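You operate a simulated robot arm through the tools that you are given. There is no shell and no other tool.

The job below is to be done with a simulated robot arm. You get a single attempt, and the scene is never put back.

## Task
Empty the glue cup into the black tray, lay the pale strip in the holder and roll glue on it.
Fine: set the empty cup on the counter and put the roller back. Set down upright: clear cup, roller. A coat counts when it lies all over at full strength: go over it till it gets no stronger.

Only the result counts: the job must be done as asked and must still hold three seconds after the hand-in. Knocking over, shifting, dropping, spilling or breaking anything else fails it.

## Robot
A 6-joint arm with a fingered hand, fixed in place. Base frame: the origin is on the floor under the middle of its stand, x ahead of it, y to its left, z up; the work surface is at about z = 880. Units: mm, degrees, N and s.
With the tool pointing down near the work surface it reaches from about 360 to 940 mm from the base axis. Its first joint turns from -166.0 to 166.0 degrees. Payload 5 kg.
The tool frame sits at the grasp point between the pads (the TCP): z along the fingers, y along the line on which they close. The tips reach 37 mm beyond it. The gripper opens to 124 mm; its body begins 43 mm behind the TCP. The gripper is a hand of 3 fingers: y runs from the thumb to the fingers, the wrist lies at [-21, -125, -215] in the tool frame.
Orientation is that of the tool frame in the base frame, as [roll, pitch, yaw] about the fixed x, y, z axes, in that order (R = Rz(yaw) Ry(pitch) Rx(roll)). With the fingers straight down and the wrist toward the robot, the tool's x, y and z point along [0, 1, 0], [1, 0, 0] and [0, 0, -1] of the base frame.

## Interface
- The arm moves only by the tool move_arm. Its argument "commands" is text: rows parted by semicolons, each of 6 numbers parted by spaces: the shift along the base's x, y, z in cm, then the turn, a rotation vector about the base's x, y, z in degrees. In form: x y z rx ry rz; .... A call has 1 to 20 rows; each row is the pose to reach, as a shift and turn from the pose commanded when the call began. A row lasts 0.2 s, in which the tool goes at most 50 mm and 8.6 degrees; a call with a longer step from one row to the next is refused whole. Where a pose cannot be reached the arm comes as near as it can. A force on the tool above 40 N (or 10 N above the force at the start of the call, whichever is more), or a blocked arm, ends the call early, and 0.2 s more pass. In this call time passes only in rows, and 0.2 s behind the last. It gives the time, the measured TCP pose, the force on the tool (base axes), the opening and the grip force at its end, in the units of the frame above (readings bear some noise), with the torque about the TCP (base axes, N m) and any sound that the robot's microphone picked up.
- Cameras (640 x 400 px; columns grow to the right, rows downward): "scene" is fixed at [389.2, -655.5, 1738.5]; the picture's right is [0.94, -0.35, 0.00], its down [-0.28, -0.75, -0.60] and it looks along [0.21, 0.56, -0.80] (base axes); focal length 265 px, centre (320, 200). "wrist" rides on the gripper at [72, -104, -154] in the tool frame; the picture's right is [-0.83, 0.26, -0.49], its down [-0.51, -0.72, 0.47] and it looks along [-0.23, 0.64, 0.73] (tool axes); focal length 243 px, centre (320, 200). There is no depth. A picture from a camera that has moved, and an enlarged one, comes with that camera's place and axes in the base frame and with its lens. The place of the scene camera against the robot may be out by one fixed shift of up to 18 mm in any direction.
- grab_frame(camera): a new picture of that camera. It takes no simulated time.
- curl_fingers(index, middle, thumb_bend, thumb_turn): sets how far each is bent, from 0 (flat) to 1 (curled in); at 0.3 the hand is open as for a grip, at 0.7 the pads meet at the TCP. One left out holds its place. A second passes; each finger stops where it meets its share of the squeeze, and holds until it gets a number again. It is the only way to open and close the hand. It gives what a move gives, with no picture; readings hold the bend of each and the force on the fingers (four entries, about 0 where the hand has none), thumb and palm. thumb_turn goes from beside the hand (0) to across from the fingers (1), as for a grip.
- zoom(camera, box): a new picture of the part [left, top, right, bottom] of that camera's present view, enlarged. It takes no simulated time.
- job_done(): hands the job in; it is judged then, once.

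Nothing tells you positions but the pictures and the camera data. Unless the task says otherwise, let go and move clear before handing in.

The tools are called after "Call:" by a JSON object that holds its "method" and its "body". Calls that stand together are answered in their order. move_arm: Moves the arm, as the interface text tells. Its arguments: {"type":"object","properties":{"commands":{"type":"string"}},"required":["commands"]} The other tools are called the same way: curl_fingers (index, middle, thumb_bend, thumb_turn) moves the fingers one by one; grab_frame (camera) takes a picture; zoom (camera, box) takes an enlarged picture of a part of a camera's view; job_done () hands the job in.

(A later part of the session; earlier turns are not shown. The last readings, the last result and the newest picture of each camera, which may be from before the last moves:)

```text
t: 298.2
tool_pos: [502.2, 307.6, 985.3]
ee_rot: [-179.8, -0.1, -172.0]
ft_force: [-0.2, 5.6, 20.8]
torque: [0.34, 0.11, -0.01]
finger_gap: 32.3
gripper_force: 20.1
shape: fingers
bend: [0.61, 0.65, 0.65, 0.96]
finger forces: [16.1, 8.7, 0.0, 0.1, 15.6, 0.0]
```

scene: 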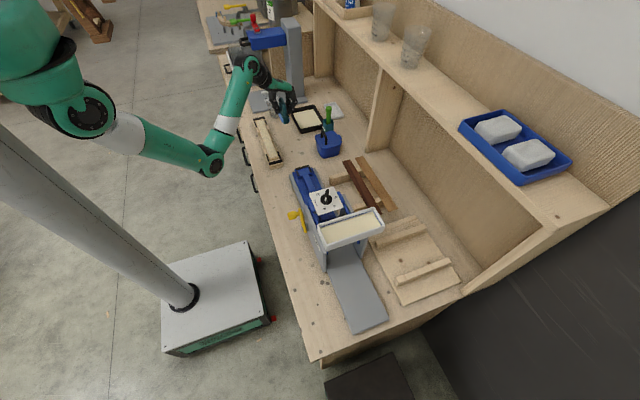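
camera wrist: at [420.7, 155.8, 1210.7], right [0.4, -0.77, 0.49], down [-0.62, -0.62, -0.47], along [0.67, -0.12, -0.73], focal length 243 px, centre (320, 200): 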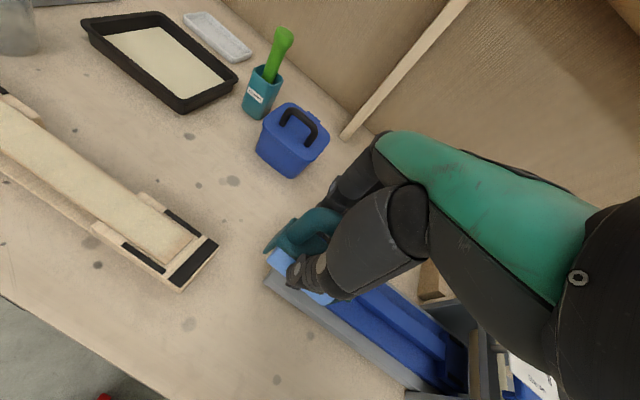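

Call:
{"method": "move_arm", "body": {"commands": "0 -1.5 0.05 0 0 0; 0 -3 0.08 0 0 0; 0 -4.5 0.1 0 0 0; 0 -6 0.1 0 0 0; 0 -7.5 0.1 0 0 0; 0 -9 0.1 0 0 0; 0 -9.9 0.1 0 0 0; 0 -9 0.1 0 0 0; 0 -8 0.1 0 0 0; 0 -9 0.1 0 0 0; 0 -9.9 0.1 0 0 0; 0 -9 0.1 0 0 0"}}

Call:
{"method": "zoom", "body": {"camera": "scene", "box": [250, 110, 310, 170]}}

```text
t: 300.8
tool_pos: [504.2, 217.7, 986.2]
ee_rot: [-179.9, -0.1, -172.0]
ft_force: [0.6, -2.1, 5.0]
torque: [-0.06, 0.03, -0.01]
finger_gap: 32.5
gripper_force: 15.6
shape: fingers
bend: [0.62, 0.66, 0.64, 0.96]
finger forces: [10.0, 4.8, 0.1, 0.0, 16.5, 0.0]
```

```text
6.67 times, centred on (280, 140) of scene
camera zoom: at [389.2, -655.5, 1738.5], right [0.94, -0.35, 0.0], down [-0.28, -0.75, -0.6], along [0.21, 0.56, -0.8], focal length 1765 px, centre (587, 600)
```

zoom: 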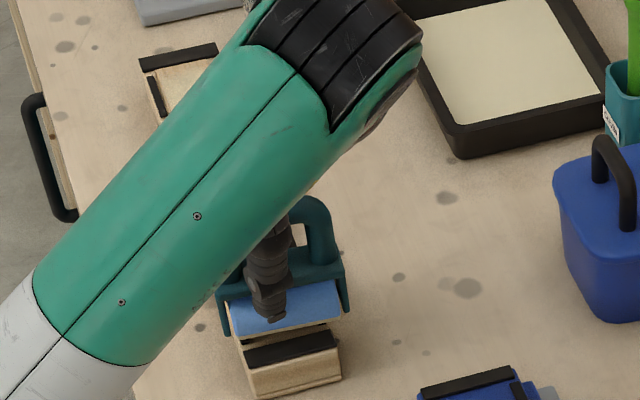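

Call:
{"method": "move_arm", "body": {"commands": "0 1.5 -0.05 0 0 0; 0 3 -0.07 0 0 0; 0 4.5 -0.1 0 0 0; 0 6 -0.1 0 0 0; 0 7.5 -0.1 0 0 0; 0 9 -0.1 0 0 0; 0 10.5 -0.1 0 0 0; 0 12 -0.1 0 0 0; 0 13.5 -0.1 0 0 0; 0 15 -0.1 0 0 0"}}

Call:
{"method": "move_arm", "body": {"commands": "0 1.5 0 0 0 0; 0 3 0 0 0 0; 0 4.5 0 0 0 0; 0 6 0 0 0 0; 0 7.5 0 0 0 0; 0 9 0 0 0 0; 0 10.5 0 0 0 0; 0 12 0 0 0 0; 0 13.5 0 0 0 0; 0 14.4 0 0 0 0; 0 13 0 0 0 0; 0 14.4 0 0 0 0"}}

Call:
{"method": "zoom", "body": {"camera": "scene", "box": [250, 110, 310, 170]}}

```text
t: 303.0
tool_pos: [503.3, 368.4, 984.9]
ee_rot: [180.0, 0.0, -172.1]
ft_force: [0.0, -2.5, 5.5]
torque: [-0.07, 0.07, 0.04]
finger_gap: 32.2
gripper_force: 15.4
shape: fingers
bend: [0.62, 0.66, 0.64, 0.96]
finger forces: [9.7, 4.7, 0.0, 0.0, 16.2, 0.0]
```

```text
t: 305.6
tool_pos: [502.9, 512.3, 986.4]
ee_rot: [180.0, 0.1, -172.0]
ft_force: [-1.3, -1.3, 5.5]
torque: [-0.14, 0.06, -0.01]
finger_gap: 32.3
gripper_force: 15.0
shape: fingers
bend: [0.62, 0.66, 0.64, 0.96]
finger forces: [9.4, 4.7, 0.0, 0.1, 16.6, 0.0]
```

```text
6.67 times, centred on (280, 140) of scene
camera zoom: at [389.2, -655.5, 1738.5], right [0.94, -0.35, 0.0], down [-0.28, -0.75, -0.6], along [0.21, 0.56, -0.8], focal length 1765 px, centre (587, 600)
```

zoom: 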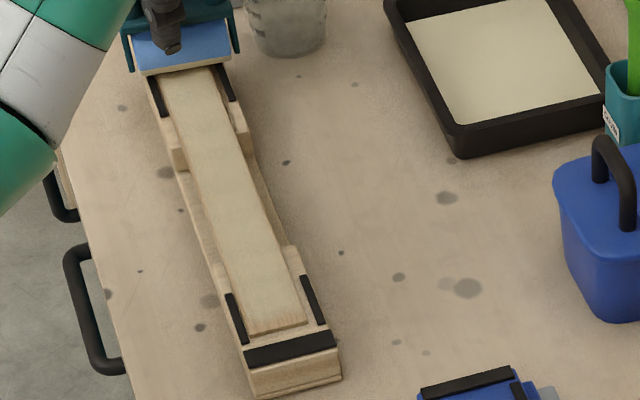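

Call:
{"method": "zoom", "body": {"camera": "scene", "box": [270, 140, 305, 170]}}

Call:
{"method": "zoom", "body": {"camera": "scene", "box": [260, 115, 295, 145]}}

```text
13.33 times, centred on (288, 155) of scene
camera zoom: at [389.2, -655.5, 1738.5], right [0.94, -0.35, 0.0], down [-0.28, -0.75, -0.6], along [0.21, 0.56, -0.8], focal length 3530 px, centre (753, 800)
```

zoom: 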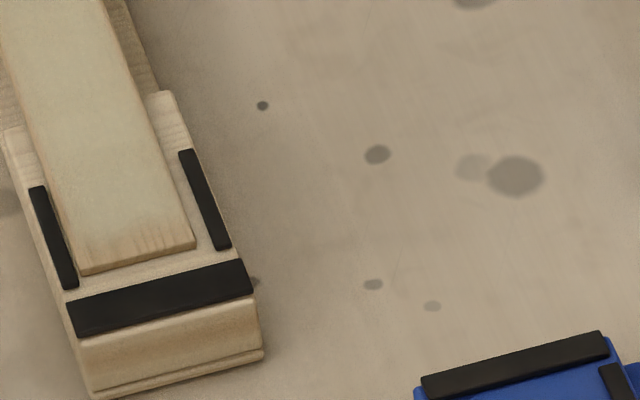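

```text
13.33 times, centred on (278, 130) of scene
camera zoom: at [389.2, -655.5, 1738.5], right [0.94, -0.35, 0.0], down [-0.28, -0.75, -0.6], along [0.21, 0.56, -0.8], focal length 3530 px, centre (887, 1133)
```

zoom: 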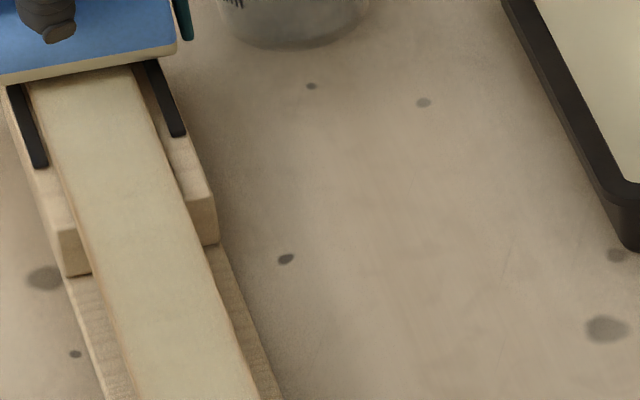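

The coat looks denser than before. I'll lift away and compare the +y end against the last close-up.

Call:
{"method": "move_arm", "body": {"commands": "0 -0.5 1 0 0 0; 0 -1 3 0 0 0; 1 -2.5 6 0 0 0; 4 -6 8 0 0 0; 7 -9.5 8 0 0 0; 9.5 -13 8 0 0 0"}}

Call:
{"method": "zoom", "body": {"camera": "wrist", "box": [190, 150, 300, 240]}}

Call:
{"method": "zoom", "body": {"camera": "wrist", "box": [0, 210, 240, 400]}}

```text
refused: row 4 steps farther than a row can; nothing moved
```

```text
4.44 times, centred on (245, 195) of wrist
camera zoom: at [444.6, 397.9, 1139.0], right [0.79, 0.38, 0.49], down [0.6, -0.64, -0.47], along [0.14, 0.67, -0.73], focal length 1078 px, centre (653, 222)
```

zoom: 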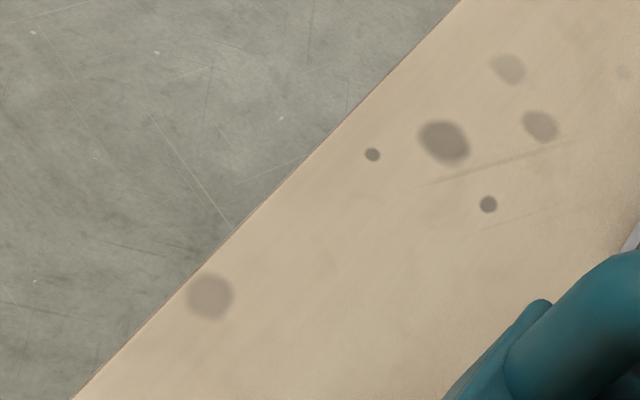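

```text
2.11 times, centred on (120, 305) of wrist
camera zoom: at [444.6, 397.9, 1139.0], right [0.79, 0.38, 0.49], down [0.6, -0.64, -0.47], along [0.14, 0.67, -0.73], focal length 511 px, centre (741, -21)
```

zoom: 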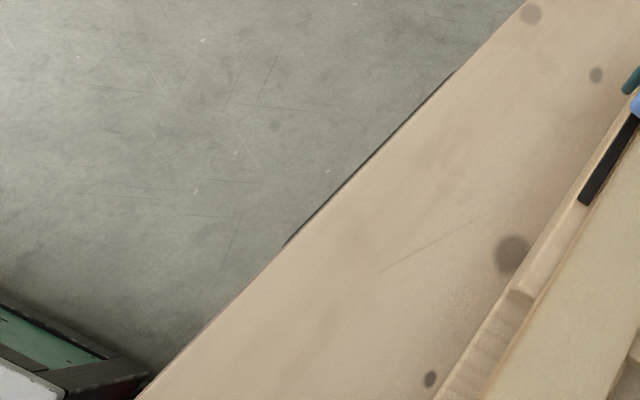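

Call:
{"method": "move_arm", "body": {"commands": "0 -0.5 1 0 0 0; 0 -1 3 0 0 0; 1 -2.5 6 0 0 0; 3.5 -5.5 8 0 0 0; 6.5 -9 8 0 0 0; 9.5 -13 8 0 0 0"}}

Call:
{"method": "zoom", "body": {"camera": "wrist", "box": [190, 150, 300, 240]}}

Call:
{"method": "zoom", "body": {"camera": "wrist", "box": [0, 210, 240, 400]}}

```text
t: 307.0
tool_pos: [597.6, 382.7, 1066.7]
ee_rot: [-180.0, 0.0, -171.9]
ft_force: [-0.1, 0.9, -2.1]
torque: [0.02, -0.02, 0.01]
finger_gap: 32.4
gripper_force: 14.3
shape: fingers
bend: [0.62, 0.66, 0.64, 0.96]
finger forces: [9.7, 4.4, 0.0, 0.0, 14.0, 0.0]
```

```text
4.44 times, centred on (245, 195) of wrist
camera zoom: at [541.0, 268.0, 1218.4], right [0.78, 0.38, 0.49], down [0.6, -0.64, -0.47], along [0.14, 0.67, -0.73], focal length 1078 px, centre (653, 222)
```

zoom: 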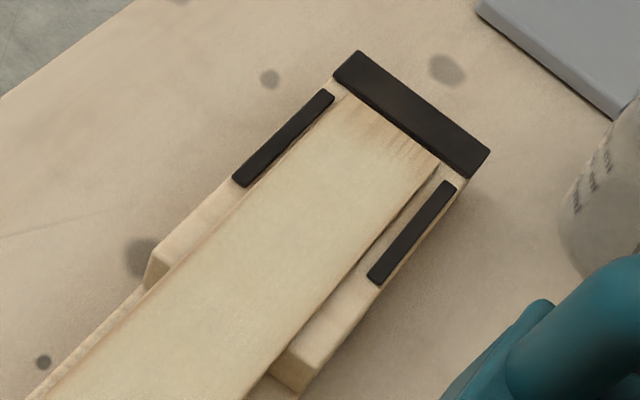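

```text
2.11 times, centred on (120, 305) of wrist
camera zoom: at [541.0, 268.0, 1218.4], right [0.78, 0.38, 0.49], down [0.6, -0.64, -0.47], along [0.14, 0.67, -0.73], focal length 511 px, centre (741, -21)
```

zoom: 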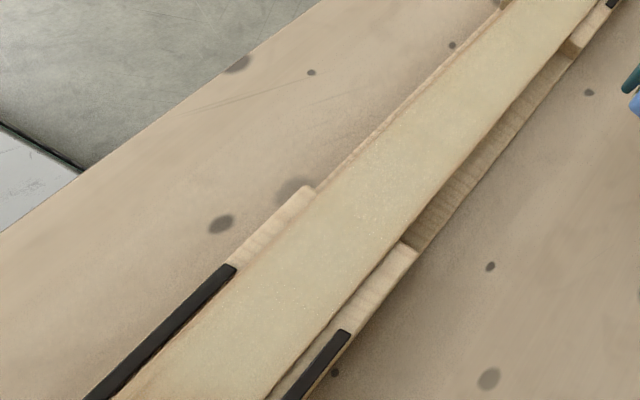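

The fringe at the ends and sides is unchanged by fresh passes, so the coat is saturated and uniform elsewhere. Now I put the roller back: rotate so its axis lies along y and hover over its original spot.

Call:
{"method": "move_arm", "body": {"commands": "0.5 -1 0 0 0 -8; 1 -2 0 0 0 -16; 1.5 -3 0 0 0 -24; 2 -4 0 0 0 -32; 2.5 -5 0 0 0 -40; 3 -6 0 0 0 -48; 3.3 -6.8 0 0 0 -56; 3.3 -6.8 0 0 0 -64; 3.3 -6.8 0 0 0 -72; 3.3 -6.8 0 0 0 -80; 3.3 -6.8 0 0 0 -86; 3.3 -6.8 -2 0 0 -86; 3.3 -6.8 -4.5 0 0 -86; 3.3 -6.8 -7 0 0 -86; 3.3 -6.8 -9 0 0 -86"}}

Call:
{"method": "zoom", "body": {"camera": "scene", "box": [260, 95, 340, 155]}}

Call:
{"method": "zoom", "body": {"camera": "wrist", "box": [200, 170, 420, 340]}}

```text
t: 310.2
tool_pos: [630.6, 313.7, 973.8]
ee_rot: [180.0, 0.0, 102.1]
ft_force: [0.0, -0.4, -1.3]
torque: [0.02, -0.01, -0.02]
finger_gap: 32.2
gripper_force: 14.0
shape: fingers
bend: [0.62, 0.66, 0.64, 0.96]
finger forces: [9.6, 4.5, 0.0, 0.1, 14.0, 0.0]
```

```text
6.67 times, centred on (300, 125) of scene
camera zoom: at [389.2, -655.5, 1738.5], right [0.94, -0.35, 0.0], down [-0.28, -0.75, -0.6], along [0.21, 0.56, -0.8], focal length 1765 px, centre (453, 700)
```

zoom: 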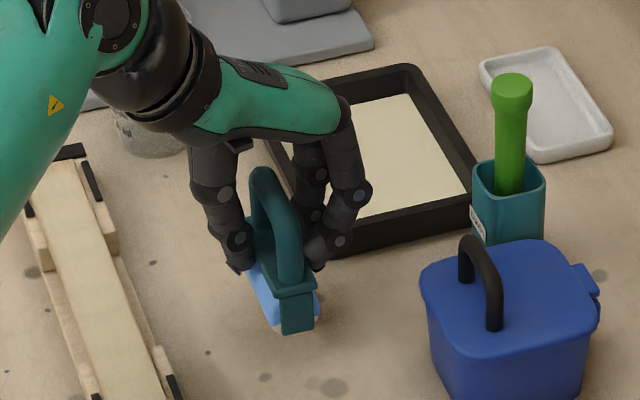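

```text
2.35 times, centred on (310, 255) of wrist
camera zoom: at [513.2, 361.4, 1126.9], right [0.43, -0.76, 0.49], down [-0.6, -0.65, -0.47], along [0.68, -0.09, -0.73], focal length 571 px, centre (344, 71)
```

zoom: 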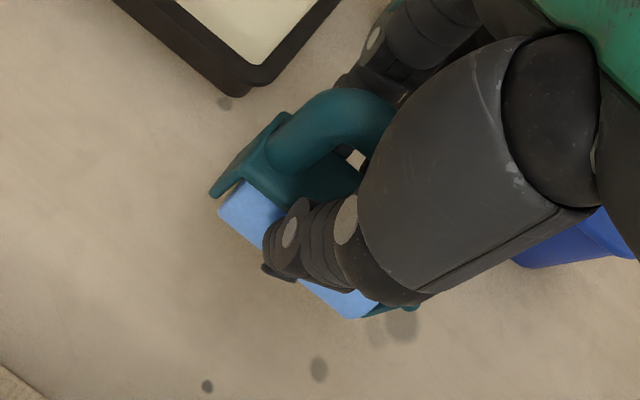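

The roller hangs upright, about 8 mm short in x of where it stood. I'll shift and lower it gently to the counter.

Call:
{"method": "move_arm", "body": {"commands": "0.4 0.1 -0.3 0 0 0; 0.85 0.2 -0.8 0 0 0; 0.85 0.2 -1.3 0 0 0; 0.85 0.2 -1.6 0 0 0"}}

Call:
{"method": "zoom", "body": {"camera": "scene", "box": [270, 105, 330, 150]}}

```text
t: 311.2
tool_pos: [639.4, 316.6, 958.4]
ee_rot: [-180.0, 0.0, 102.0]
ft_force: [-0.1, -0.1, -1.4]
torque: [0.01, -0.01, 0.0]
finger_gap: 32.2
gripper_force: 13.6
shape: fingers
bend: [0.62, 0.66, 0.64, 0.96]
finger forces: [9.6, 4.5, 0.1, 0.0, 13.9, 0.0]
```

```text
8.89 times, centred on (300, 128) of scene
camera zoom: at [389.2, -655.5, 1738.5], right [0.94, -0.35, 0.0], down [-0.28, -0.75, -0.6], along [0.21, 0.56, -0.8], focal length 2353 px, centre (498, 844)
```

zoom: 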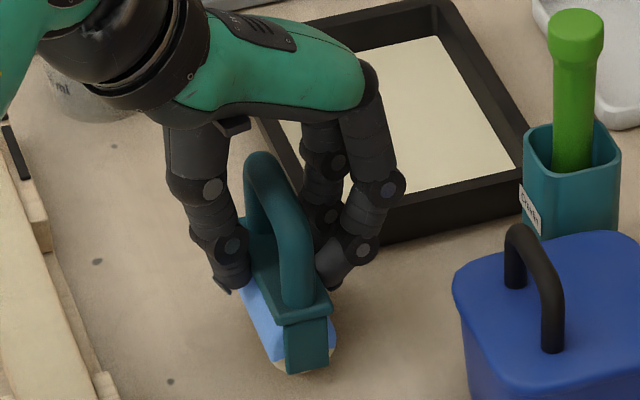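

Call:
{"method": "move_arm", "body": {"commands": "0 0 -0.15 0 0 0; 0 0 -0.3 0 0 0"}}

```text
t: 311.8
tool_pos: [641.4, 316.0, 955.5]
ee_rot: [-180.0, 0.0, 102.1]
ft_force: [-0.5, 0.4, -1.9]
torque: [-0.01, 0.02, 0.02]
finger_gap: 32.0
gripper_force: 14.0
shape: fingers
bend: [0.62, 0.66, 0.64, 0.96]
finger forces: [9.5, 4.5, 0.1, 0.0, 14.0, 0.0]
```

Call:
{"method": "move_arm", "body": {"commands": "0 0 -0.12 0 0 0; 0 0 -0.24 0 0 0"}}

```text
t: 312.4
tool_pos: [640.1, 314.9, 954.0]
ee_rot: [180.0, 0.0, 102.0]
ft_force: [0.8, -0.4, -1.6]
torque: [-0.04, -0.02, 0.02]
finger_gap: 32.4
gripper_force: 14.1
shape: fingers
bend: [0.62, 0.66, 0.64, 0.96]
finger forces: [9.6, 4.6, 0.1, 0.0, 14.0, 0.1]
```

Call:
{"method": "move_arm", "body": {"commands": "0 0 -0.1 0 0 0; 0 0 -0.2 0 0 0"}}

Call:
{"method": "zoom", "body": {"camera": "scene", "box": [270, 105, 330, 150]}}

```text
t: 313.0
tool_pos: [640.5, 315.4, 952.8]
ee_rot: [179.9, -0.1, 102.0]
ft_force: [-0.2, -0.2, 0.3]
torque: [-0.02, -0.02, 0.03]
finger_gap: 32.4
gripper_force: 14.2
shape: fingers
bend: [0.62, 0.66, 0.64, 0.96]
finger forces: [9.5, 4.7, 0.0, 0.1, 14.5, 0.1]
```

```text
8.89 times, centred on (300, 128) of scene
camera zoom: at [389.2, -655.5, 1738.5], right [0.94, -0.35, 0.0], down [-0.28, -0.75, -0.6], along [0.21, 0.56, -0.8], focal length 2353 px, centre (498, 844)
```

zoom: 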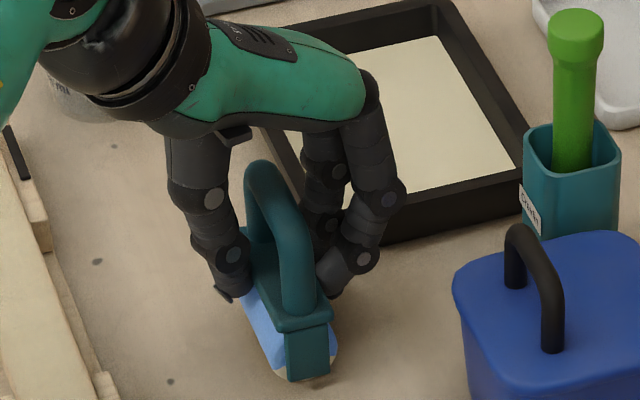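

The counter now carries the roller's weight. I'll press 0.5 mm more and open the fingers slowly.

Call:
{"method": "move_arm", "body": {"commands": "0 0 -0.06 0 0 0"}}

Call:
{"method": "curl_fingers", "body": {"index": 0.62, "middle": 0.64, "thumb_bend": 0.63}}

Call:
{"method": "curl_fingers", "body": {"index": 0.59, "middle": 0.59, "thumb_bend": 0.59}}

Call:
{"method": "zoom", "body": {"camera": "scene", "box": [270, 105, 330, 150]}}

```text
t: 313.4
tool_pos: [640.6, 316.0, 951.9]
ee_rot: [179.9, 0.0, 101.9]
ft_force: [-0.1, -1.3, 4.3]
torque: [-0.02, -0.05, 0.02]
finger_gap: 32.5
gripper_force: 15.4
shape: fingers
bend: [0.62, 0.66, 0.64, 0.96]
finger forces: [10.1, 5.2, 0.0, 0.0, 15.2, 0.0]
```

```text
t: 314.4
tool_pos: [639.7, 315.4, 951.6]
ee_rot: [-180.0, 0.0, 102.0]
ft_force: [-0.2, 0.3, 7.3]
torque: [0.08, -0.02, -0.03]
finger_gap: 34.8
gripper_force: 4.5
shape: fingers
bend: [0.61, 0.64, 0.61, 0.96]
finger forces: [3.2, 1.5, 0.1, 0.1, 4.3, 0.0]
```

```text
t: 315.4
tool_pos: [640.0, 315.8, 951.9]
ee_rot: [180.0, 0.0, 101.9]
ft_force: [-0.5, -0.1, -0.3]
torque: [0.0, 0.0, 0.0]
finger_gap: 40.4
gripper_force: 0.1
shape: fingers
bend: [0.59, 0.59, 0.59, 0.97]
finger forces: [0.0, 0.0, 0.0, 0.1, 0.3, 0.0]
```

```text
8.89 times, centred on (300, 128) of scene
camera zoom: at [389.2, -655.5, 1738.5], right [0.94, -0.35, 0.0], down [-0.28, -0.75, -0.6], along [0.21, 0.56, -0.8], focal length 2353 px, centre (498, 844)
```

zoom: 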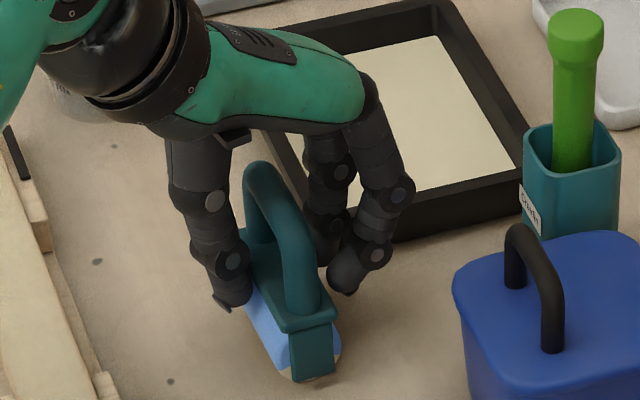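

Call:
{"method": "curl_fingers", "body": {"index": 0.55, "middle": 0.55, "thumb_bend": 0.54}}

Call:
{"method": "zoom", "body": {"camera": "scene", "box": [270, 105, 330, 150]}}

Call:
{"method": "zoom", "body": {"camera": "wrist", "box": [220, 170, 400, 340]}}

```text
t: 316.4
tool_pos: [639.4, 315.1, 951.6]
ee_rot: [180.0, 0.0, 102.0]
ft_force: [-0.5, -0.1, 0.5]
torque: [-0.01, 0.04, 0.0]
finger_gap: 53.0
gripper_force: 0.0
shape: fingers
bend: [0.55, 0.55, 0.54, 0.97]
finger forces: [0.1, 0.0, 0.0, 0.1, 0.1, 0.0]
```

```text
8.89 times, centred on (300, 128) of scene
camera zoom: at [389.2, -655.5, 1738.5], right [0.94, -0.35, 0.0], down [-0.28, -0.75, -0.6], along [0.21, 0.56, -0.8], focal length 2353 px, centre (498, 844)
```

zoom: 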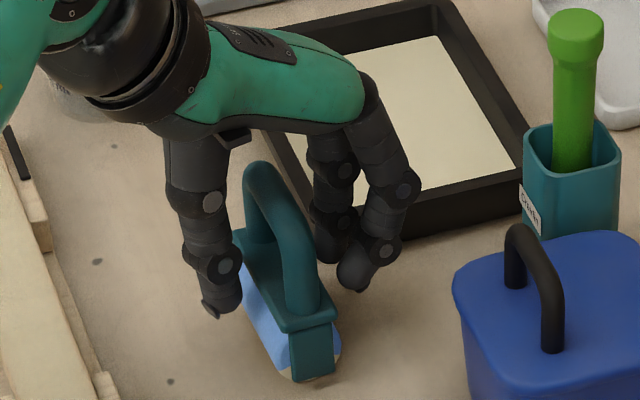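

```text
2.35 times, centred on (310, 255) of wrist
camera zoom: at [521.8, 363.7, 1104.4], right [0.43, -0.76, 0.49], down [-0.6, -0.65, -0.47], along [0.68, -0.09, -0.73], focal length 571 px, centre (344, 71)
```

zoom: 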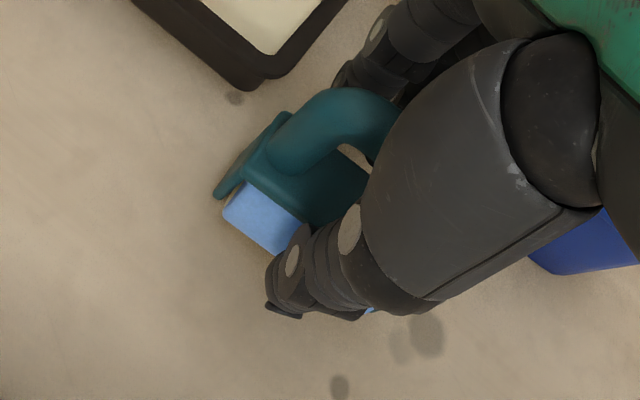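

The roller stands upright on its own at its old spot. I'll withdraw straight up.

Call:
{"method": "move_arm", "body": {"commands": "0 0 0.8 0 0 0; 0 0 2 0 0 0; 0 0 3.5 0 0 0; 0 0 5.5 0 0 0; 0 0 8 0 0 0; 0 0 11 0 0 0"}}

Call:
{"method": "grab_frame", "body": {"camera": "scene"}}

Call:
{"method": "zoom", "body": {"camera": "scene", "box": [240, 85, 340, 170]}}

Call:
{"method": "grab_frame", "body": {"camera": "wrist"}}

```text
t: 317.8
tool_pos: [638.3, 316.8, 1058.1]
ee_rot: [-180.0, 0.0, 102.0]
ft_force: [-0.8, 0.2, 0.0]
torque: [-0.03, 0.0, -0.02]
finger_gap: 53.1
gripper_force: 0.2
shape: fingers
bend: [0.55, 0.55, 0.54, 0.97]
finger forces: [0.0, 0.0, 0.1, 0.0, 0.0, 0.1]
```

```text
taken
```

scene: 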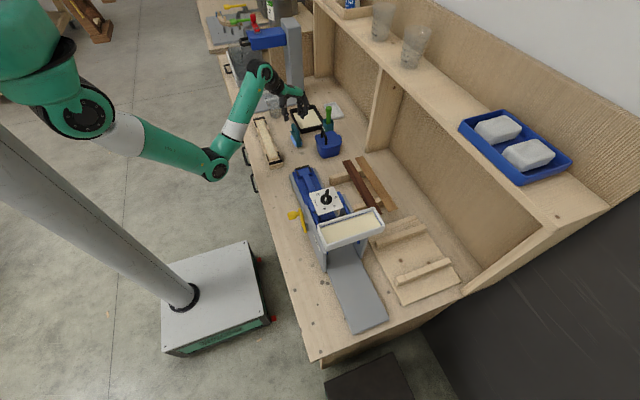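

```text
4.71 times, centred on (290, 128) of scene
camera zoom: at [389.2, -655.5, 1738.5], right [0.94, -0.35, 0.0], down [-0.28, -0.75, -0.6], along [0.21, 0.56, -0.8], focal length 1246 px, centre (461, 541)
```

zoom: 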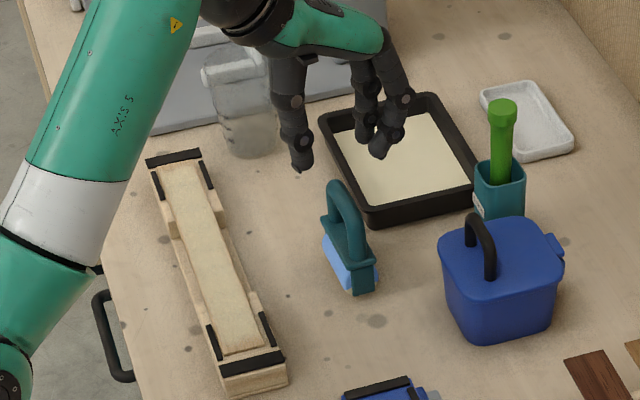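

```text
taken
camera wrist: at [520.7, 364.9, 1210.9], right [0.43, -0.76, 0.49], down [-0.6, -0.65, -0.47], along [0.67, -0.09, -0.73], focal length 243 px, centre (320, 200)
```

wrist: 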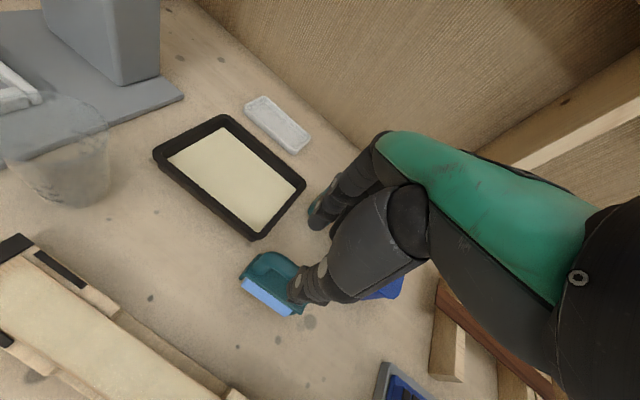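

Everything is in place. Before handing in, I'll take close looks at both strip ends with the free hand's camera.

Call:
{"method": "move_arm", "body": {"commands": "-3 1 0 0 0 -4; -6.5 3 0 0 0 -8; -10 5 0 0 0 -12; -12.8 7 -1 0 0 -12; -12.8 7.2 -2.5 0 0 -12"}}

Call:
{"method": "zoom", "body": {"camera": "wrist", "box": [60, 130, 300, 300]}}

Call:
{"method": "zoom", "body": {"camera": "wrist", "box": [120, 160, 240, 250]}}

```text
t: 319.0
tool_pos: [512.0, 390.3, 1036.3]
ee_rot: [-179.9, -0.1, 90.0]
ft_force: [0.4, 0.3, -0.3]
torque: [-0.01, 0.02, 0.02]
finger_gap: 53.5
gripper_force: 0.0
shape: fingers
bend: [0.55, 0.55, 0.54, 0.97]
finger forces: [0.0, 0.0, 0.0, 0.0, 0.0, 0.0]
```

```text
2.35 times, centred on (180, 215) of wrist
camera zoom: at [406.8, 461.8, 1189.2], right [0.26, -0.83, 0.49], down [-0.72, -0.51, -0.47], along [0.64, -0.23, -0.73], focal length 571 px, centre (649, 165)
```

zoom: 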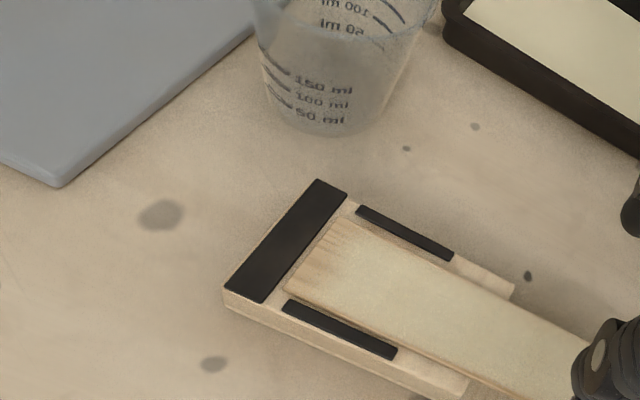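

```text
4.44 times, centred on (180, 205) of wrist
camera zoom: at [406.8, 461.8, 1189.2], right [0.26, -0.83, 0.49], down [-0.72, -0.51, -0.47], along [0.64, -0.23, -0.73], focal length 1078 px, centre (942, 178)
```

zoom: 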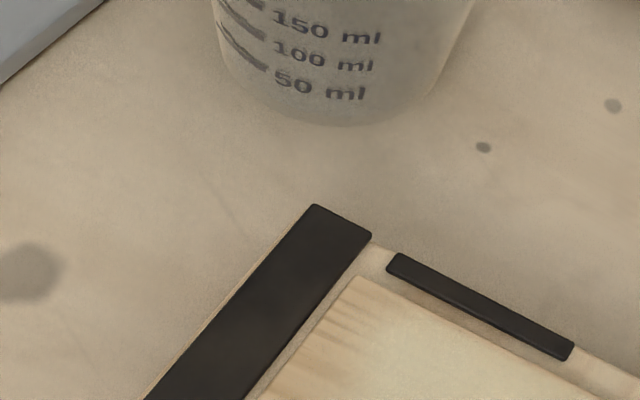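

The +y end fringe looks wider than I thought (about 13 mm). I'll look at the -y end the same way.

Call:
{"method": "move_arm", "body": {"commands": "0 -4 1 0 0 0; 0 -8.5 1.5 0 0 0; 0 -13 1.5 0 0 0; 0 -17.5 1.5 0 0 0; 0 -22 1.5 0 0 0; 0 -26 1 0 0 0; 0 -30 0 0 0 0"}}

Call:
{"method": "zoom", "body": {"camera": "wrist", "box": [60, 130, 300, 300]}}

Call:
{"method": "zoom", "body": {"camera": "wrist", "box": [140, 180, 260, 270]}}

```text
t: 320.6
tool_pos: [512.6, 88.4, 1038.3]
ee_rot: [180.0, 0.0, 90.0]
ft_force: [-0.4, -0.3, 0.0]
torque: [0.0, 0.01, -0.01]
finger_gap: 53.6
gripper_force: 0.1
shape: fingers
bend: [0.55, 0.55, 0.54, 0.97]
finger forces: [0.0, 0.1, 0.0, 0.0, 0.1, 0.1]
```

```text
2.35 times, centred on (180, 215) of wrist
camera zoom: at [407.3, 158.8, 1190.4], right [0.26, -0.83, 0.49], down [-0.72, -0.51, -0.47], along [0.64, -0.23, -0.73], focal length 571 px, centre (649, 165)
```

zoom: 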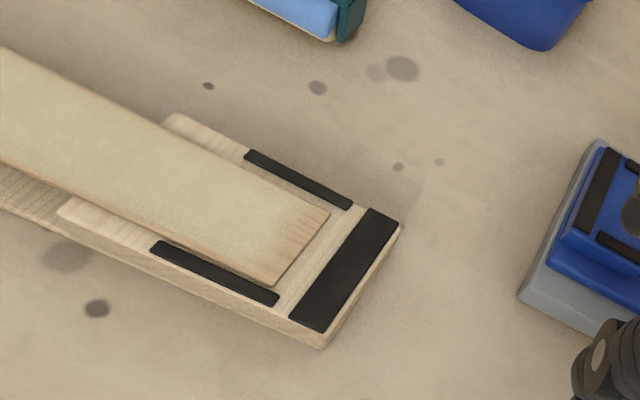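

```text
4.44 times, centred on (200, 225) of wrist
camera zoom: at [407.3, 158.8, 1190.4], right [0.26, -0.83, 0.49], down [-0.72, -0.51, -0.47], along [0.64, -0.23, -0.73], focal length 1078 px, centre (853, 89)
```

zoom: 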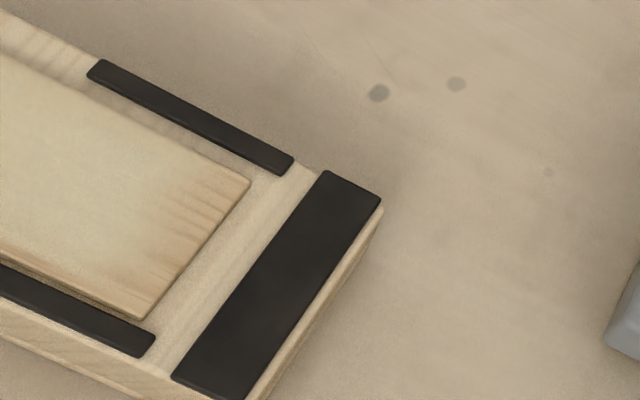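

Both ends show the same proportional fringe as the sides (about 4% all round). The roller clearly passed over these areas many times, so this is just how the coat renders. Now I compare the rest of the scene with the start, using the same crops.

Call:
{"method": "move_arm", "body": {"commands": "0 3 2 0 0 0; 0 6.5 3 0 0 0; 0 10 3 0 0 0; -2 13 3 0 0 0; -4 16 3 0 0 0"}}

Call:
{"method": "zoom", "body": {"camera": "scene", "box": [230, 70, 390, 170]}}

Call:
{"method": "zoom", "body": {"camera": "scene", "box": [280, 150, 400, 225]}}

Call:
{"method": "zoom", "body": {"camera": "scene", "box": [280, 100, 360, 150]}}

```text
t: 321.8
tool_pos: [469.1, 247.3, 1064.6]
ee_rot: [-180.0, 0.0, 90.0]
ft_force: [0.1, -0.5, 0.3]
torque: [0.03, 0.03, 0.0]
finger_gap: 53.4
gripper_force: 0.0
shape: fingers
bend: [0.55, 0.55, 0.54, 0.97]
finger forces: [0.1, 0.0, 0.1, 0.1, 0.0, 0.0]
```

```text
4.00 times, centred on (310, 120) of scene
camera zoom: at [389.2, -655.5, 1738.5], right [0.94, -0.35, 0.0], down [-0.28, -0.75, -0.6], along [0.21, 0.56, -0.8], focal length 1059 px, centre (360, 520)
```

zoom: 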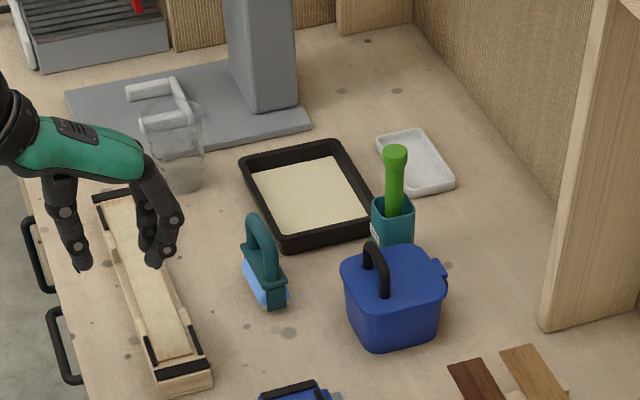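

```text
5.33 times, centred on (340, 188) of scene
camera zoom: at [389.2, -655.5, 1738.5], right [0.94, -0.35, 0.0], down [-0.28, -0.75, -0.6], along [0.21, 0.56, -0.8], focal length 1412 px, centre (213, 267)
```

zoom: 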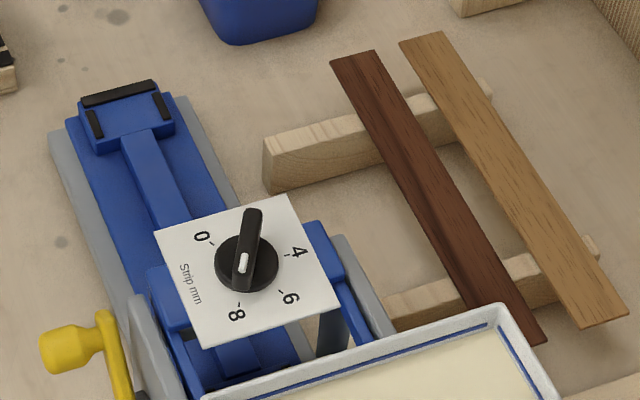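

```text
8.00 times, centred on (320, 125) of scene
camera zoom: at [389.2, -655.5, 1738.5], right [0.94, -0.35, 0.0], down [-0.28, -0.75, -0.6], along [0.21, 0.56, -0.8], focal length 2118 px, centre (320, 800)
```

zoom: 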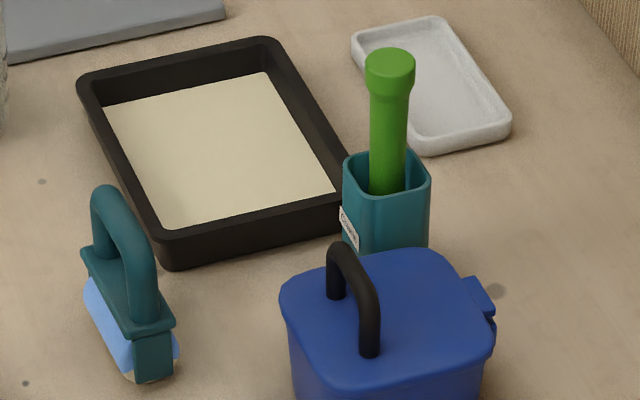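

Nearly everything matches the start, but the dark strip's +y end seems shifted by a few millimetres from my earlier brush with it. I'll go back to the earlier viewpoint to measure it exactly.

Call:
{"method": "move_arm", "body": {"commands": "2.8 -3.3 0 0 0 0; 5.6 -6.6 0 0 0 0; 8.4 -9.9 0 0 0 0; 11.2 -13.2 0 0 0 0; 14 -16.5 0 0 0 0; 16.8 -19.8 0 0 0 0; 19.6 -23.1 0 0 0 0; 22.4 -26.4 0 0 0 0; 25.1 -29.6 -1.5 0 0 0"}}

Call:
{"method": "zoom", "body": {"camera": "wrist", "box": [150, 130, 410, 360]}}

Call:
{"method": "grab_frame", "body": {"camera": "wrist"}}

```text
t: 323.8
tool_pos: [720.7, -46.5, 1051.3]
ee_rot: [-180.0, 0.1, 90.1]
ft_force: [-0.1, 0.5, 0.5]
torque: [0.0, 0.0, 0.01]
finger_gap: 53.2
gripper_force: 0.0
shape: fingers
bend: [0.55, 0.55, 0.54, 0.97]
finger forces: [0.0, 0.0, 0.0, 0.0, 0.0, 0.0]
```

```text
1.74 times, centred on (280, 245) of wrist
camera zoom: at [616.0, 24.6, 1203.8], right [0.26, -0.83, 0.49], down [-0.72, -0.51, -0.47], along [0.64, -0.23, -0.73], focal length 422 px, centre (390, 122)
```

zoom: 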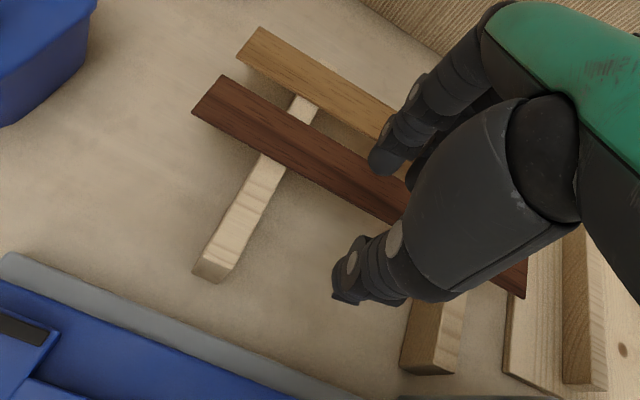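

```text
taken
camera wrist: at [616.0, 24.6, 1203.8], right [0.26, -0.83, 0.49], down [-0.72, -0.51, -0.47], along [0.64, -0.23, -0.73], focal length 243 px, centre (320, 200)
```

wrist: 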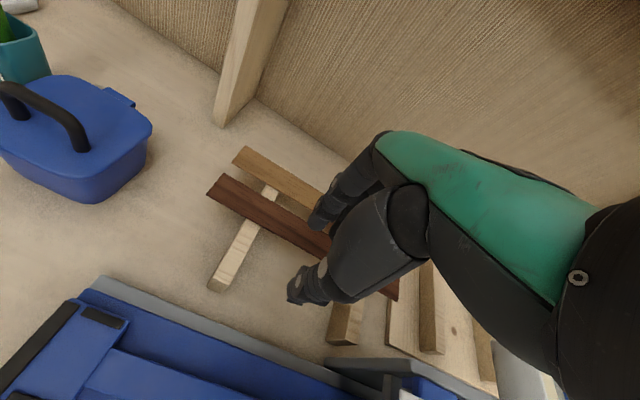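

The dark strip is only about 2 mm off, which is negligible. I still want a stricter look at the coat's edges, so I'll return to the -y end and zoom in strongly.

Call:
{"method": "move_arm", "body": {"commands": "-2.8 2 0 0 0 0; -6 4.5 0 0 0 0; -9.5 7 0 0 0 0; -13 9.5 0 0 0 0; -16.5 12 0 0 0 0; -19.5 14 -1 0 0 0; -21 15 -3 0 0 0"}}

Call:
{"method": "grab_frame", "body": {"camera": "wrist"}}

Call:
{"method": "zoom", "body": {"camera": "wrist", "box": [150, 190, 230, 250]}}

Call:
{"method": "zoom", "body": {"camera": "wrist", "box": [60, 140, 180, 230]}}

```text
t: 325.4
tool_pos: [510.2, 102.4, 1019.5]
ee_rot: [179.9, 0.0, 90.0]
ft_force: [-0.2, 0.3, -0.8]
torque: [0.0, 0.02, -0.01]
finger_gap: 53.5
gripper_force: 0.1
shape: fingers
bend: [0.55, 0.55, 0.54, 0.97]
finger forces: [0.0, 0.1, 0.1, 0.0, 0.0, 0.0]
```

```text
taken
camera wrist: at [405.0, 173.4, 1172.5], right [0.26, -0.83, 0.49], down [-0.72, -0.51, -0.47], along [0.64, -0.23, -0.73], focal length 243 px, centre (320, 200)
```

wrist: 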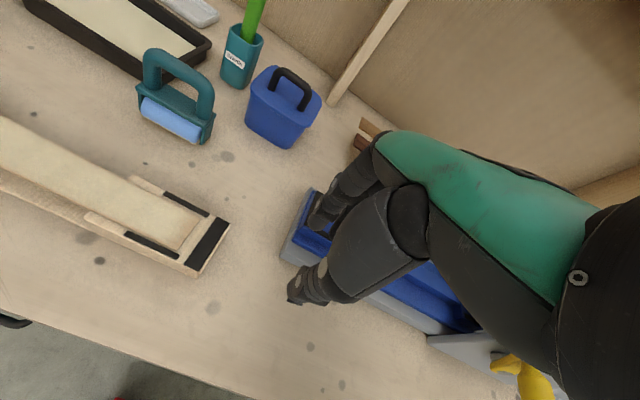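

```text
6.67 times, centred on (190, 220) of wrist
camera zoom: at [405.0, 173.4, 1172.5], right [0.26, -0.83, 0.49], down [-0.72, -0.51, -0.47], along [0.64, -0.23, -0.73], focal length 1618 px, centre (1187, 67)
```

zoom: 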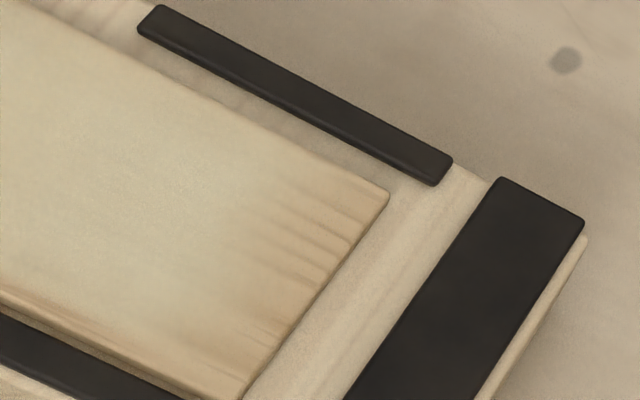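

```text
4.44 times, centred on (120, 185) of wrist
camera zoom: at [405.0, 173.4, 1172.5], right [0.26, -0.83, 0.49], down [-0.72, -0.51, -0.47], along [0.64, -0.23, -0.73], focal length 1078 px, centre (1209, 267)
```

zoom: 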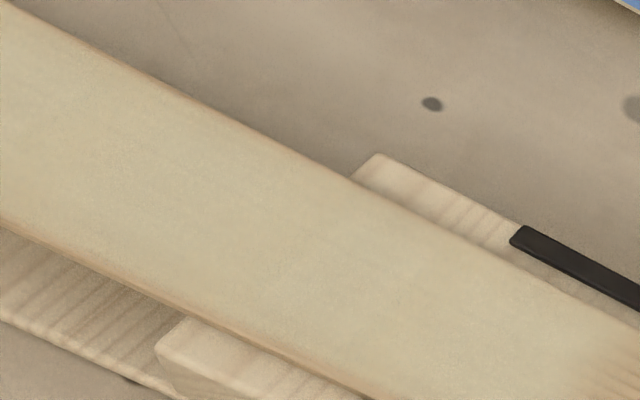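

Call:
{"method": "move_arm", "body": {"commands": "0 3.5 1 0 0 0; 0 8 1.5 0 0 0; 0 12.5 1.5 0 0 0; 0 17 1.5 0 0 0; 0 21.5 1.5 0 0 0; 0 26 1 0 0 0; 0 30 0 0 0 0"}}

Call:
{"method": "grab_frame", "body": {"camera": "wrist"}}

Call:
{"method": "zoom", "body": {"camera": "wrist", "box": [120, 200, 200, 260]}}

Call:
{"method": "zoom", "body": {"camera": "wrist", "box": [100, 200, 280, 320]}}

```text
t: 327.0
tool_pos: [512.5, 403.6, 1022.1]
ee_rot: [179.9, 0.0, 90.1]
ft_force: [-0.2, -1.1, 1.3]
torque: [0.05, -0.02, -0.01]
finger_gap: 53.6
gripper_force: 0.0
shape: fingers
bend: [0.55, 0.55, 0.54, 0.97]
finger forces: [0.0, 0.0, 0.0, 0.0, 0.2, 0.0]
```

```text
taken
camera wrist: at [406.9, 475.0, 1175.2], right [0.26, -0.83, 0.49], down [-0.72, -0.51, -0.47], along [0.64, -0.23, -0.73], focal length 243 px, centre (320, 200)
```

wrist: 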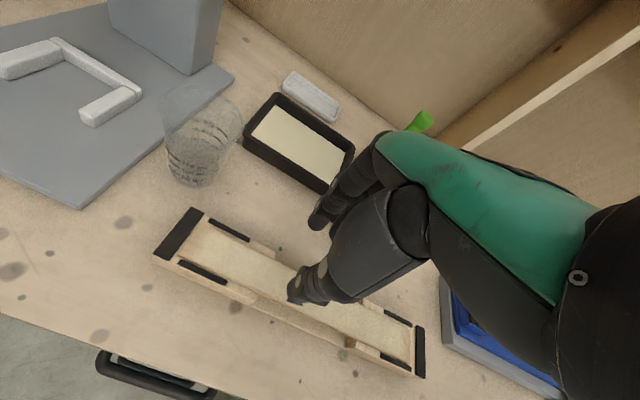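

```text
6.67 times, centred on (160, 230) of wrist
camera zoom: at [406.9, 475.0, 1175.2], right [0.26, -0.83, 0.49], down [-0.72, -0.51, -0.47], along [0.64, -0.23, -0.73], focal length 1618 px, centre (1387, 0)
```

zoom: 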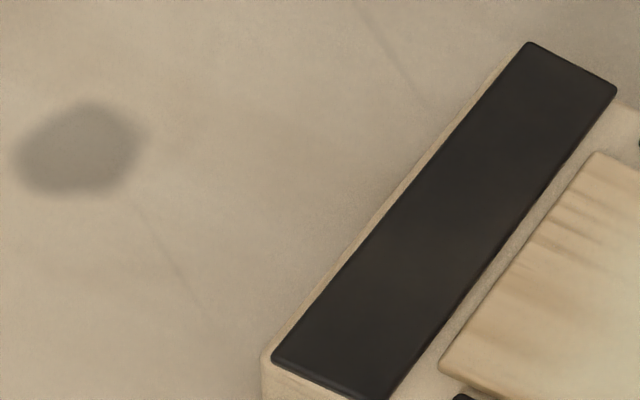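

```text
3.33 times, centred on (190, 260) of wrist
camera zoom: at [406.9, 475.0, 1175.2], right [0.26, -0.83, 0.49], down [-0.72, -0.51, -0.47], along [0.64, -0.23, -0.73], focal length 809 px, centre (753, 0)
```

zoom: 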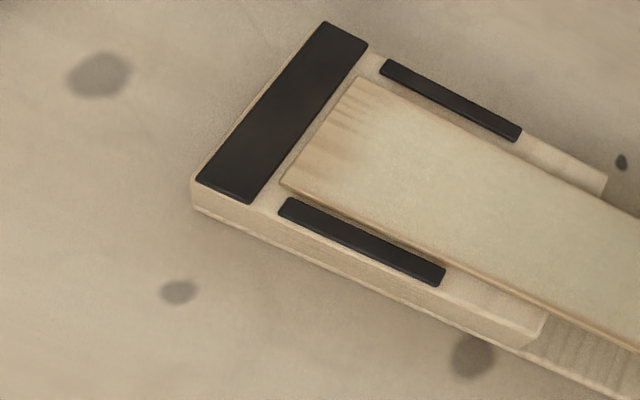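

Both ends show the same narrow gradient, even the -y end where the roller rolled freely past the edge several times with fresh glue. Nothing further would strengthen it, and the rest is evenly saturated. I'll move the hand clear and do a last overview.

Call:
{"method": "move_arm", "body": {"commands": "0 0 2 0 0 0; -1 -2 4.5 0 0 0; -2 -5 6 0 0 0; -3 -8 6.5 0 0 0; -4 -11 6.5 0 0 0; -5 -14 6.5 0 0 0; -5 -14 6.5 0 0 0"}}

Call:
{"method": "grab_frame", "body": {"camera": "scene"}}

Call:
{"method": "zoom", "body": {"camera": "scene", "box": [230, 70, 350, 170]}}

```text
t: 328.6
tool_pos: [462.6, 263.4, 1084.8]
ee_rot: [179.9, 0.0, 90.1]
ft_force: [-0.2, 0.0, 0.4]
torque: [0.02, 0.01, 0.01]
finger_gap: 53.4
gripper_force: 0.0
shape: fingers
bend: [0.55, 0.55, 0.54, 0.97]
finger forces: [0.0, 0.1, 0.1, 0.0, 0.0, 0.0]
```

```text
taken
```

scene: 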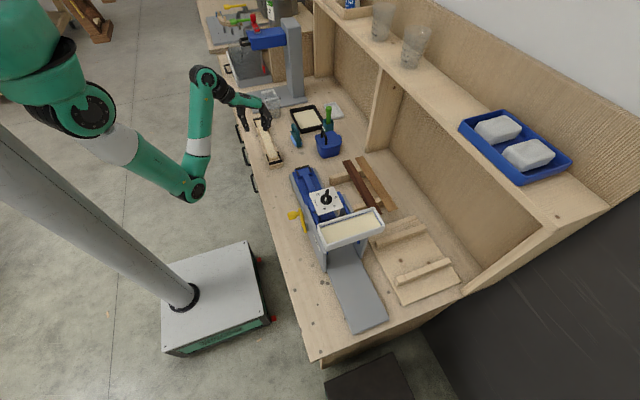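

```text
4.00 times, centred on (290, 120) of scene
camera zoom: at [389.2, -655.5, 1738.5], right [0.94, -0.35, 0.0], down [-0.28, -0.75, -0.6], along [0.21, 0.56, -0.8], focal length 1059 px, centre (440, 520)
```

zoom: 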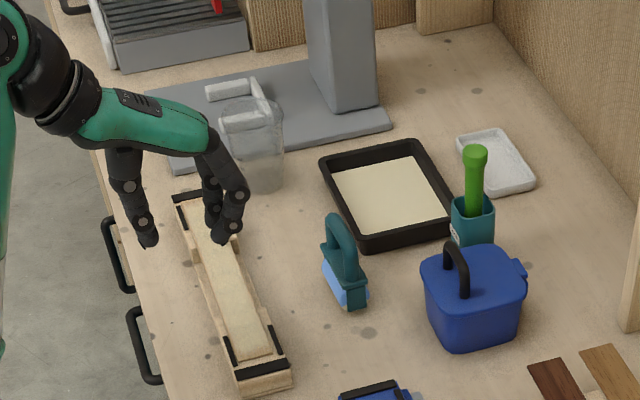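

Before handing in, I notice the -x edge is slightly weaker as well: the roller ran about 5 mm toward +x of the strip's centre. I'd rather do one more pass, centred better and going further at the +y end. First I measure the roller again for a clean re-grip.

Call:
{"method": "move_arm", "body": {"commands": "3 -1.5 -0.5 0 0 0; 6.5 -3 -1.5 0 0 0; 10 -4.5 -2.5 0 0 0; 13.5 -6 -3.5 0 0 0; 16.5 -7.3 -4 0 0 0"}}

Call:
{"method": "zoom", "body": {"camera": "wrist", "box": [110, 150, 270, 280]}}

Call:
{"method": "zoom", "body": {"camera": "scene", "box": [270, 105, 330, 150]}}

```text
t: 329.8
tool_pos: [626.0, 187.3, 1048.7]
ee_rot: [-180.0, 0.0, 90.0]
ft_force: [0.4, 0.1, -0.7]
torque: [-0.02, 0.0, -0.01]
finger_gap: 53.1
gripper_force: 0.1
shape: fingers
bend: [0.55, 0.55, 0.54, 0.97]
finger forces: [0.1, 0.0, 0.0, 0.1, 0.0, 0.1]
```

```text
3.08 times, centred on (190, 215) of wrist
camera zoom: at [520.3, 259.0, 1200.7], right [0.26, -0.83, 0.49], down [-0.72, -0.51, -0.47], along [0.64, -0.23, -0.73], focal length 746 px, centre (720, 154)
```

zoom: 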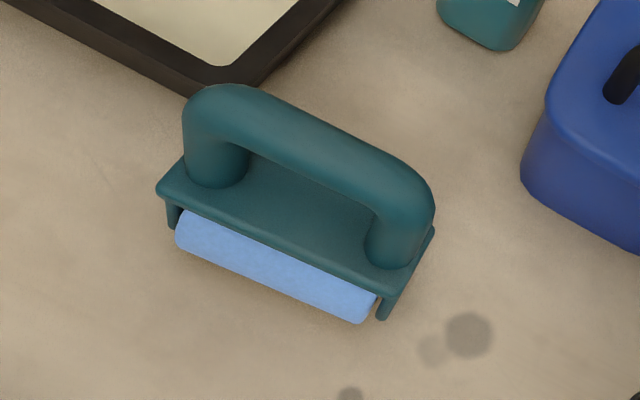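

```text
8.89 times, centred on (300, 128) of scene
camera zoom: at [389.2, -655.5, 1738.5], right [0.94, -0.35, 0.0], down [-0.28, -0.75, -0.6], along [0.21, 0.56, -0.8], focal length 2353 px, centre (498, 844)
```

zoom: 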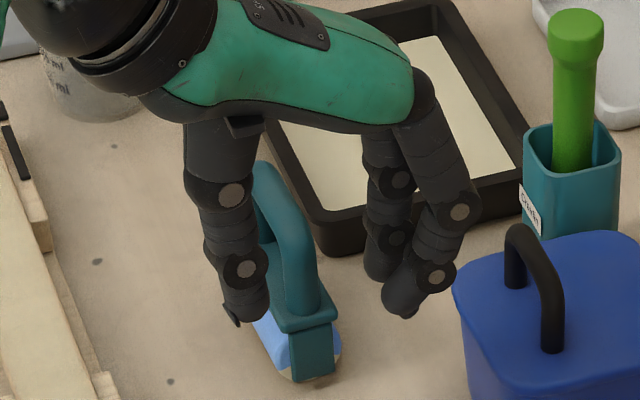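

The roller stands exactly as I released it. I'll return to the same hand pose I released it from (yaw 102°) and re-grip it the same way.

Call:
{"method": "move_arm", "body": {"commands": "0.3 3.2 0 0 0 3; 0.7 6.4 0 0 0 6; 1.1 9.6 0 0 0 9; 1.35 12.8 0 0 0 12; 1.35 12.8 -2.5 0 0 12; 1.35 12.8 -5 0 0 12; 1.35 12.8 -7 0 0 12"}}

Call:
{"method": "zoom", "body": {"camera": "scene", "box": [270, 105, 330, 150]}}

Call:
{"method": "zoom", "body": {"camera": "wrist", "box": [220, 170, 400, 340]}}

```text
t: 331.4
tool_pos: [641.8, 318.6, 975.3]
ee_rot: [-179.9, 0.0, 101.9]
ft_force: [0.6, 0.0, 0.6]
torque: [-0.03, 0.02, 0.01]
finger_gap: 53.5
gripper_force: 0.0
shape: fingers
bend: [0.55, 0.55, 0.54, 0.97]
finger forces: [0.0, 0.1, 0.0, 0.1, 0.0, 0.1]
```

```text
8.89 times, centred on (300, 128) of scene
camera zoom: at [389.2, -655.5, 1738.5], right [0.94, -0.35, 0.0], down [-0.28, -0.75, -0.6], along [0.21, 0.56, -0.8], focal length 2353 px, centre (498, 844)
```

zoom: 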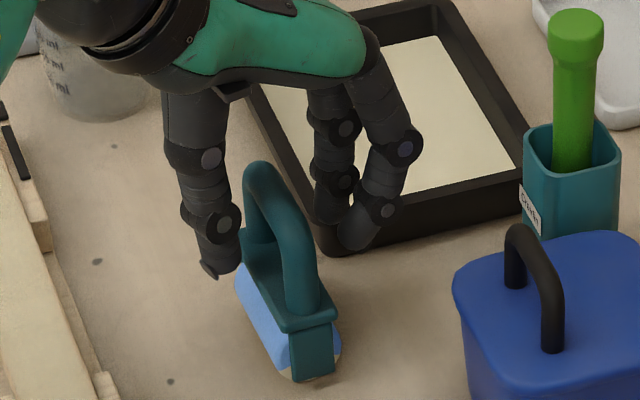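

```text
2.35 times, centred on (310, 255) of wrist
camera zoom: at [524.3, 365.5, 1128.7], right [0.43, -0.76, 0.49], down [-0.6, -0.65, -0.47], along [0.67, -0.09, -0.73], focal length 571 px, centre (344, 71)
```

zoom: 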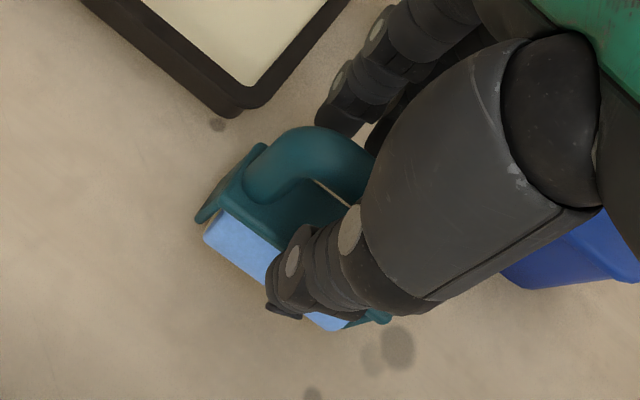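

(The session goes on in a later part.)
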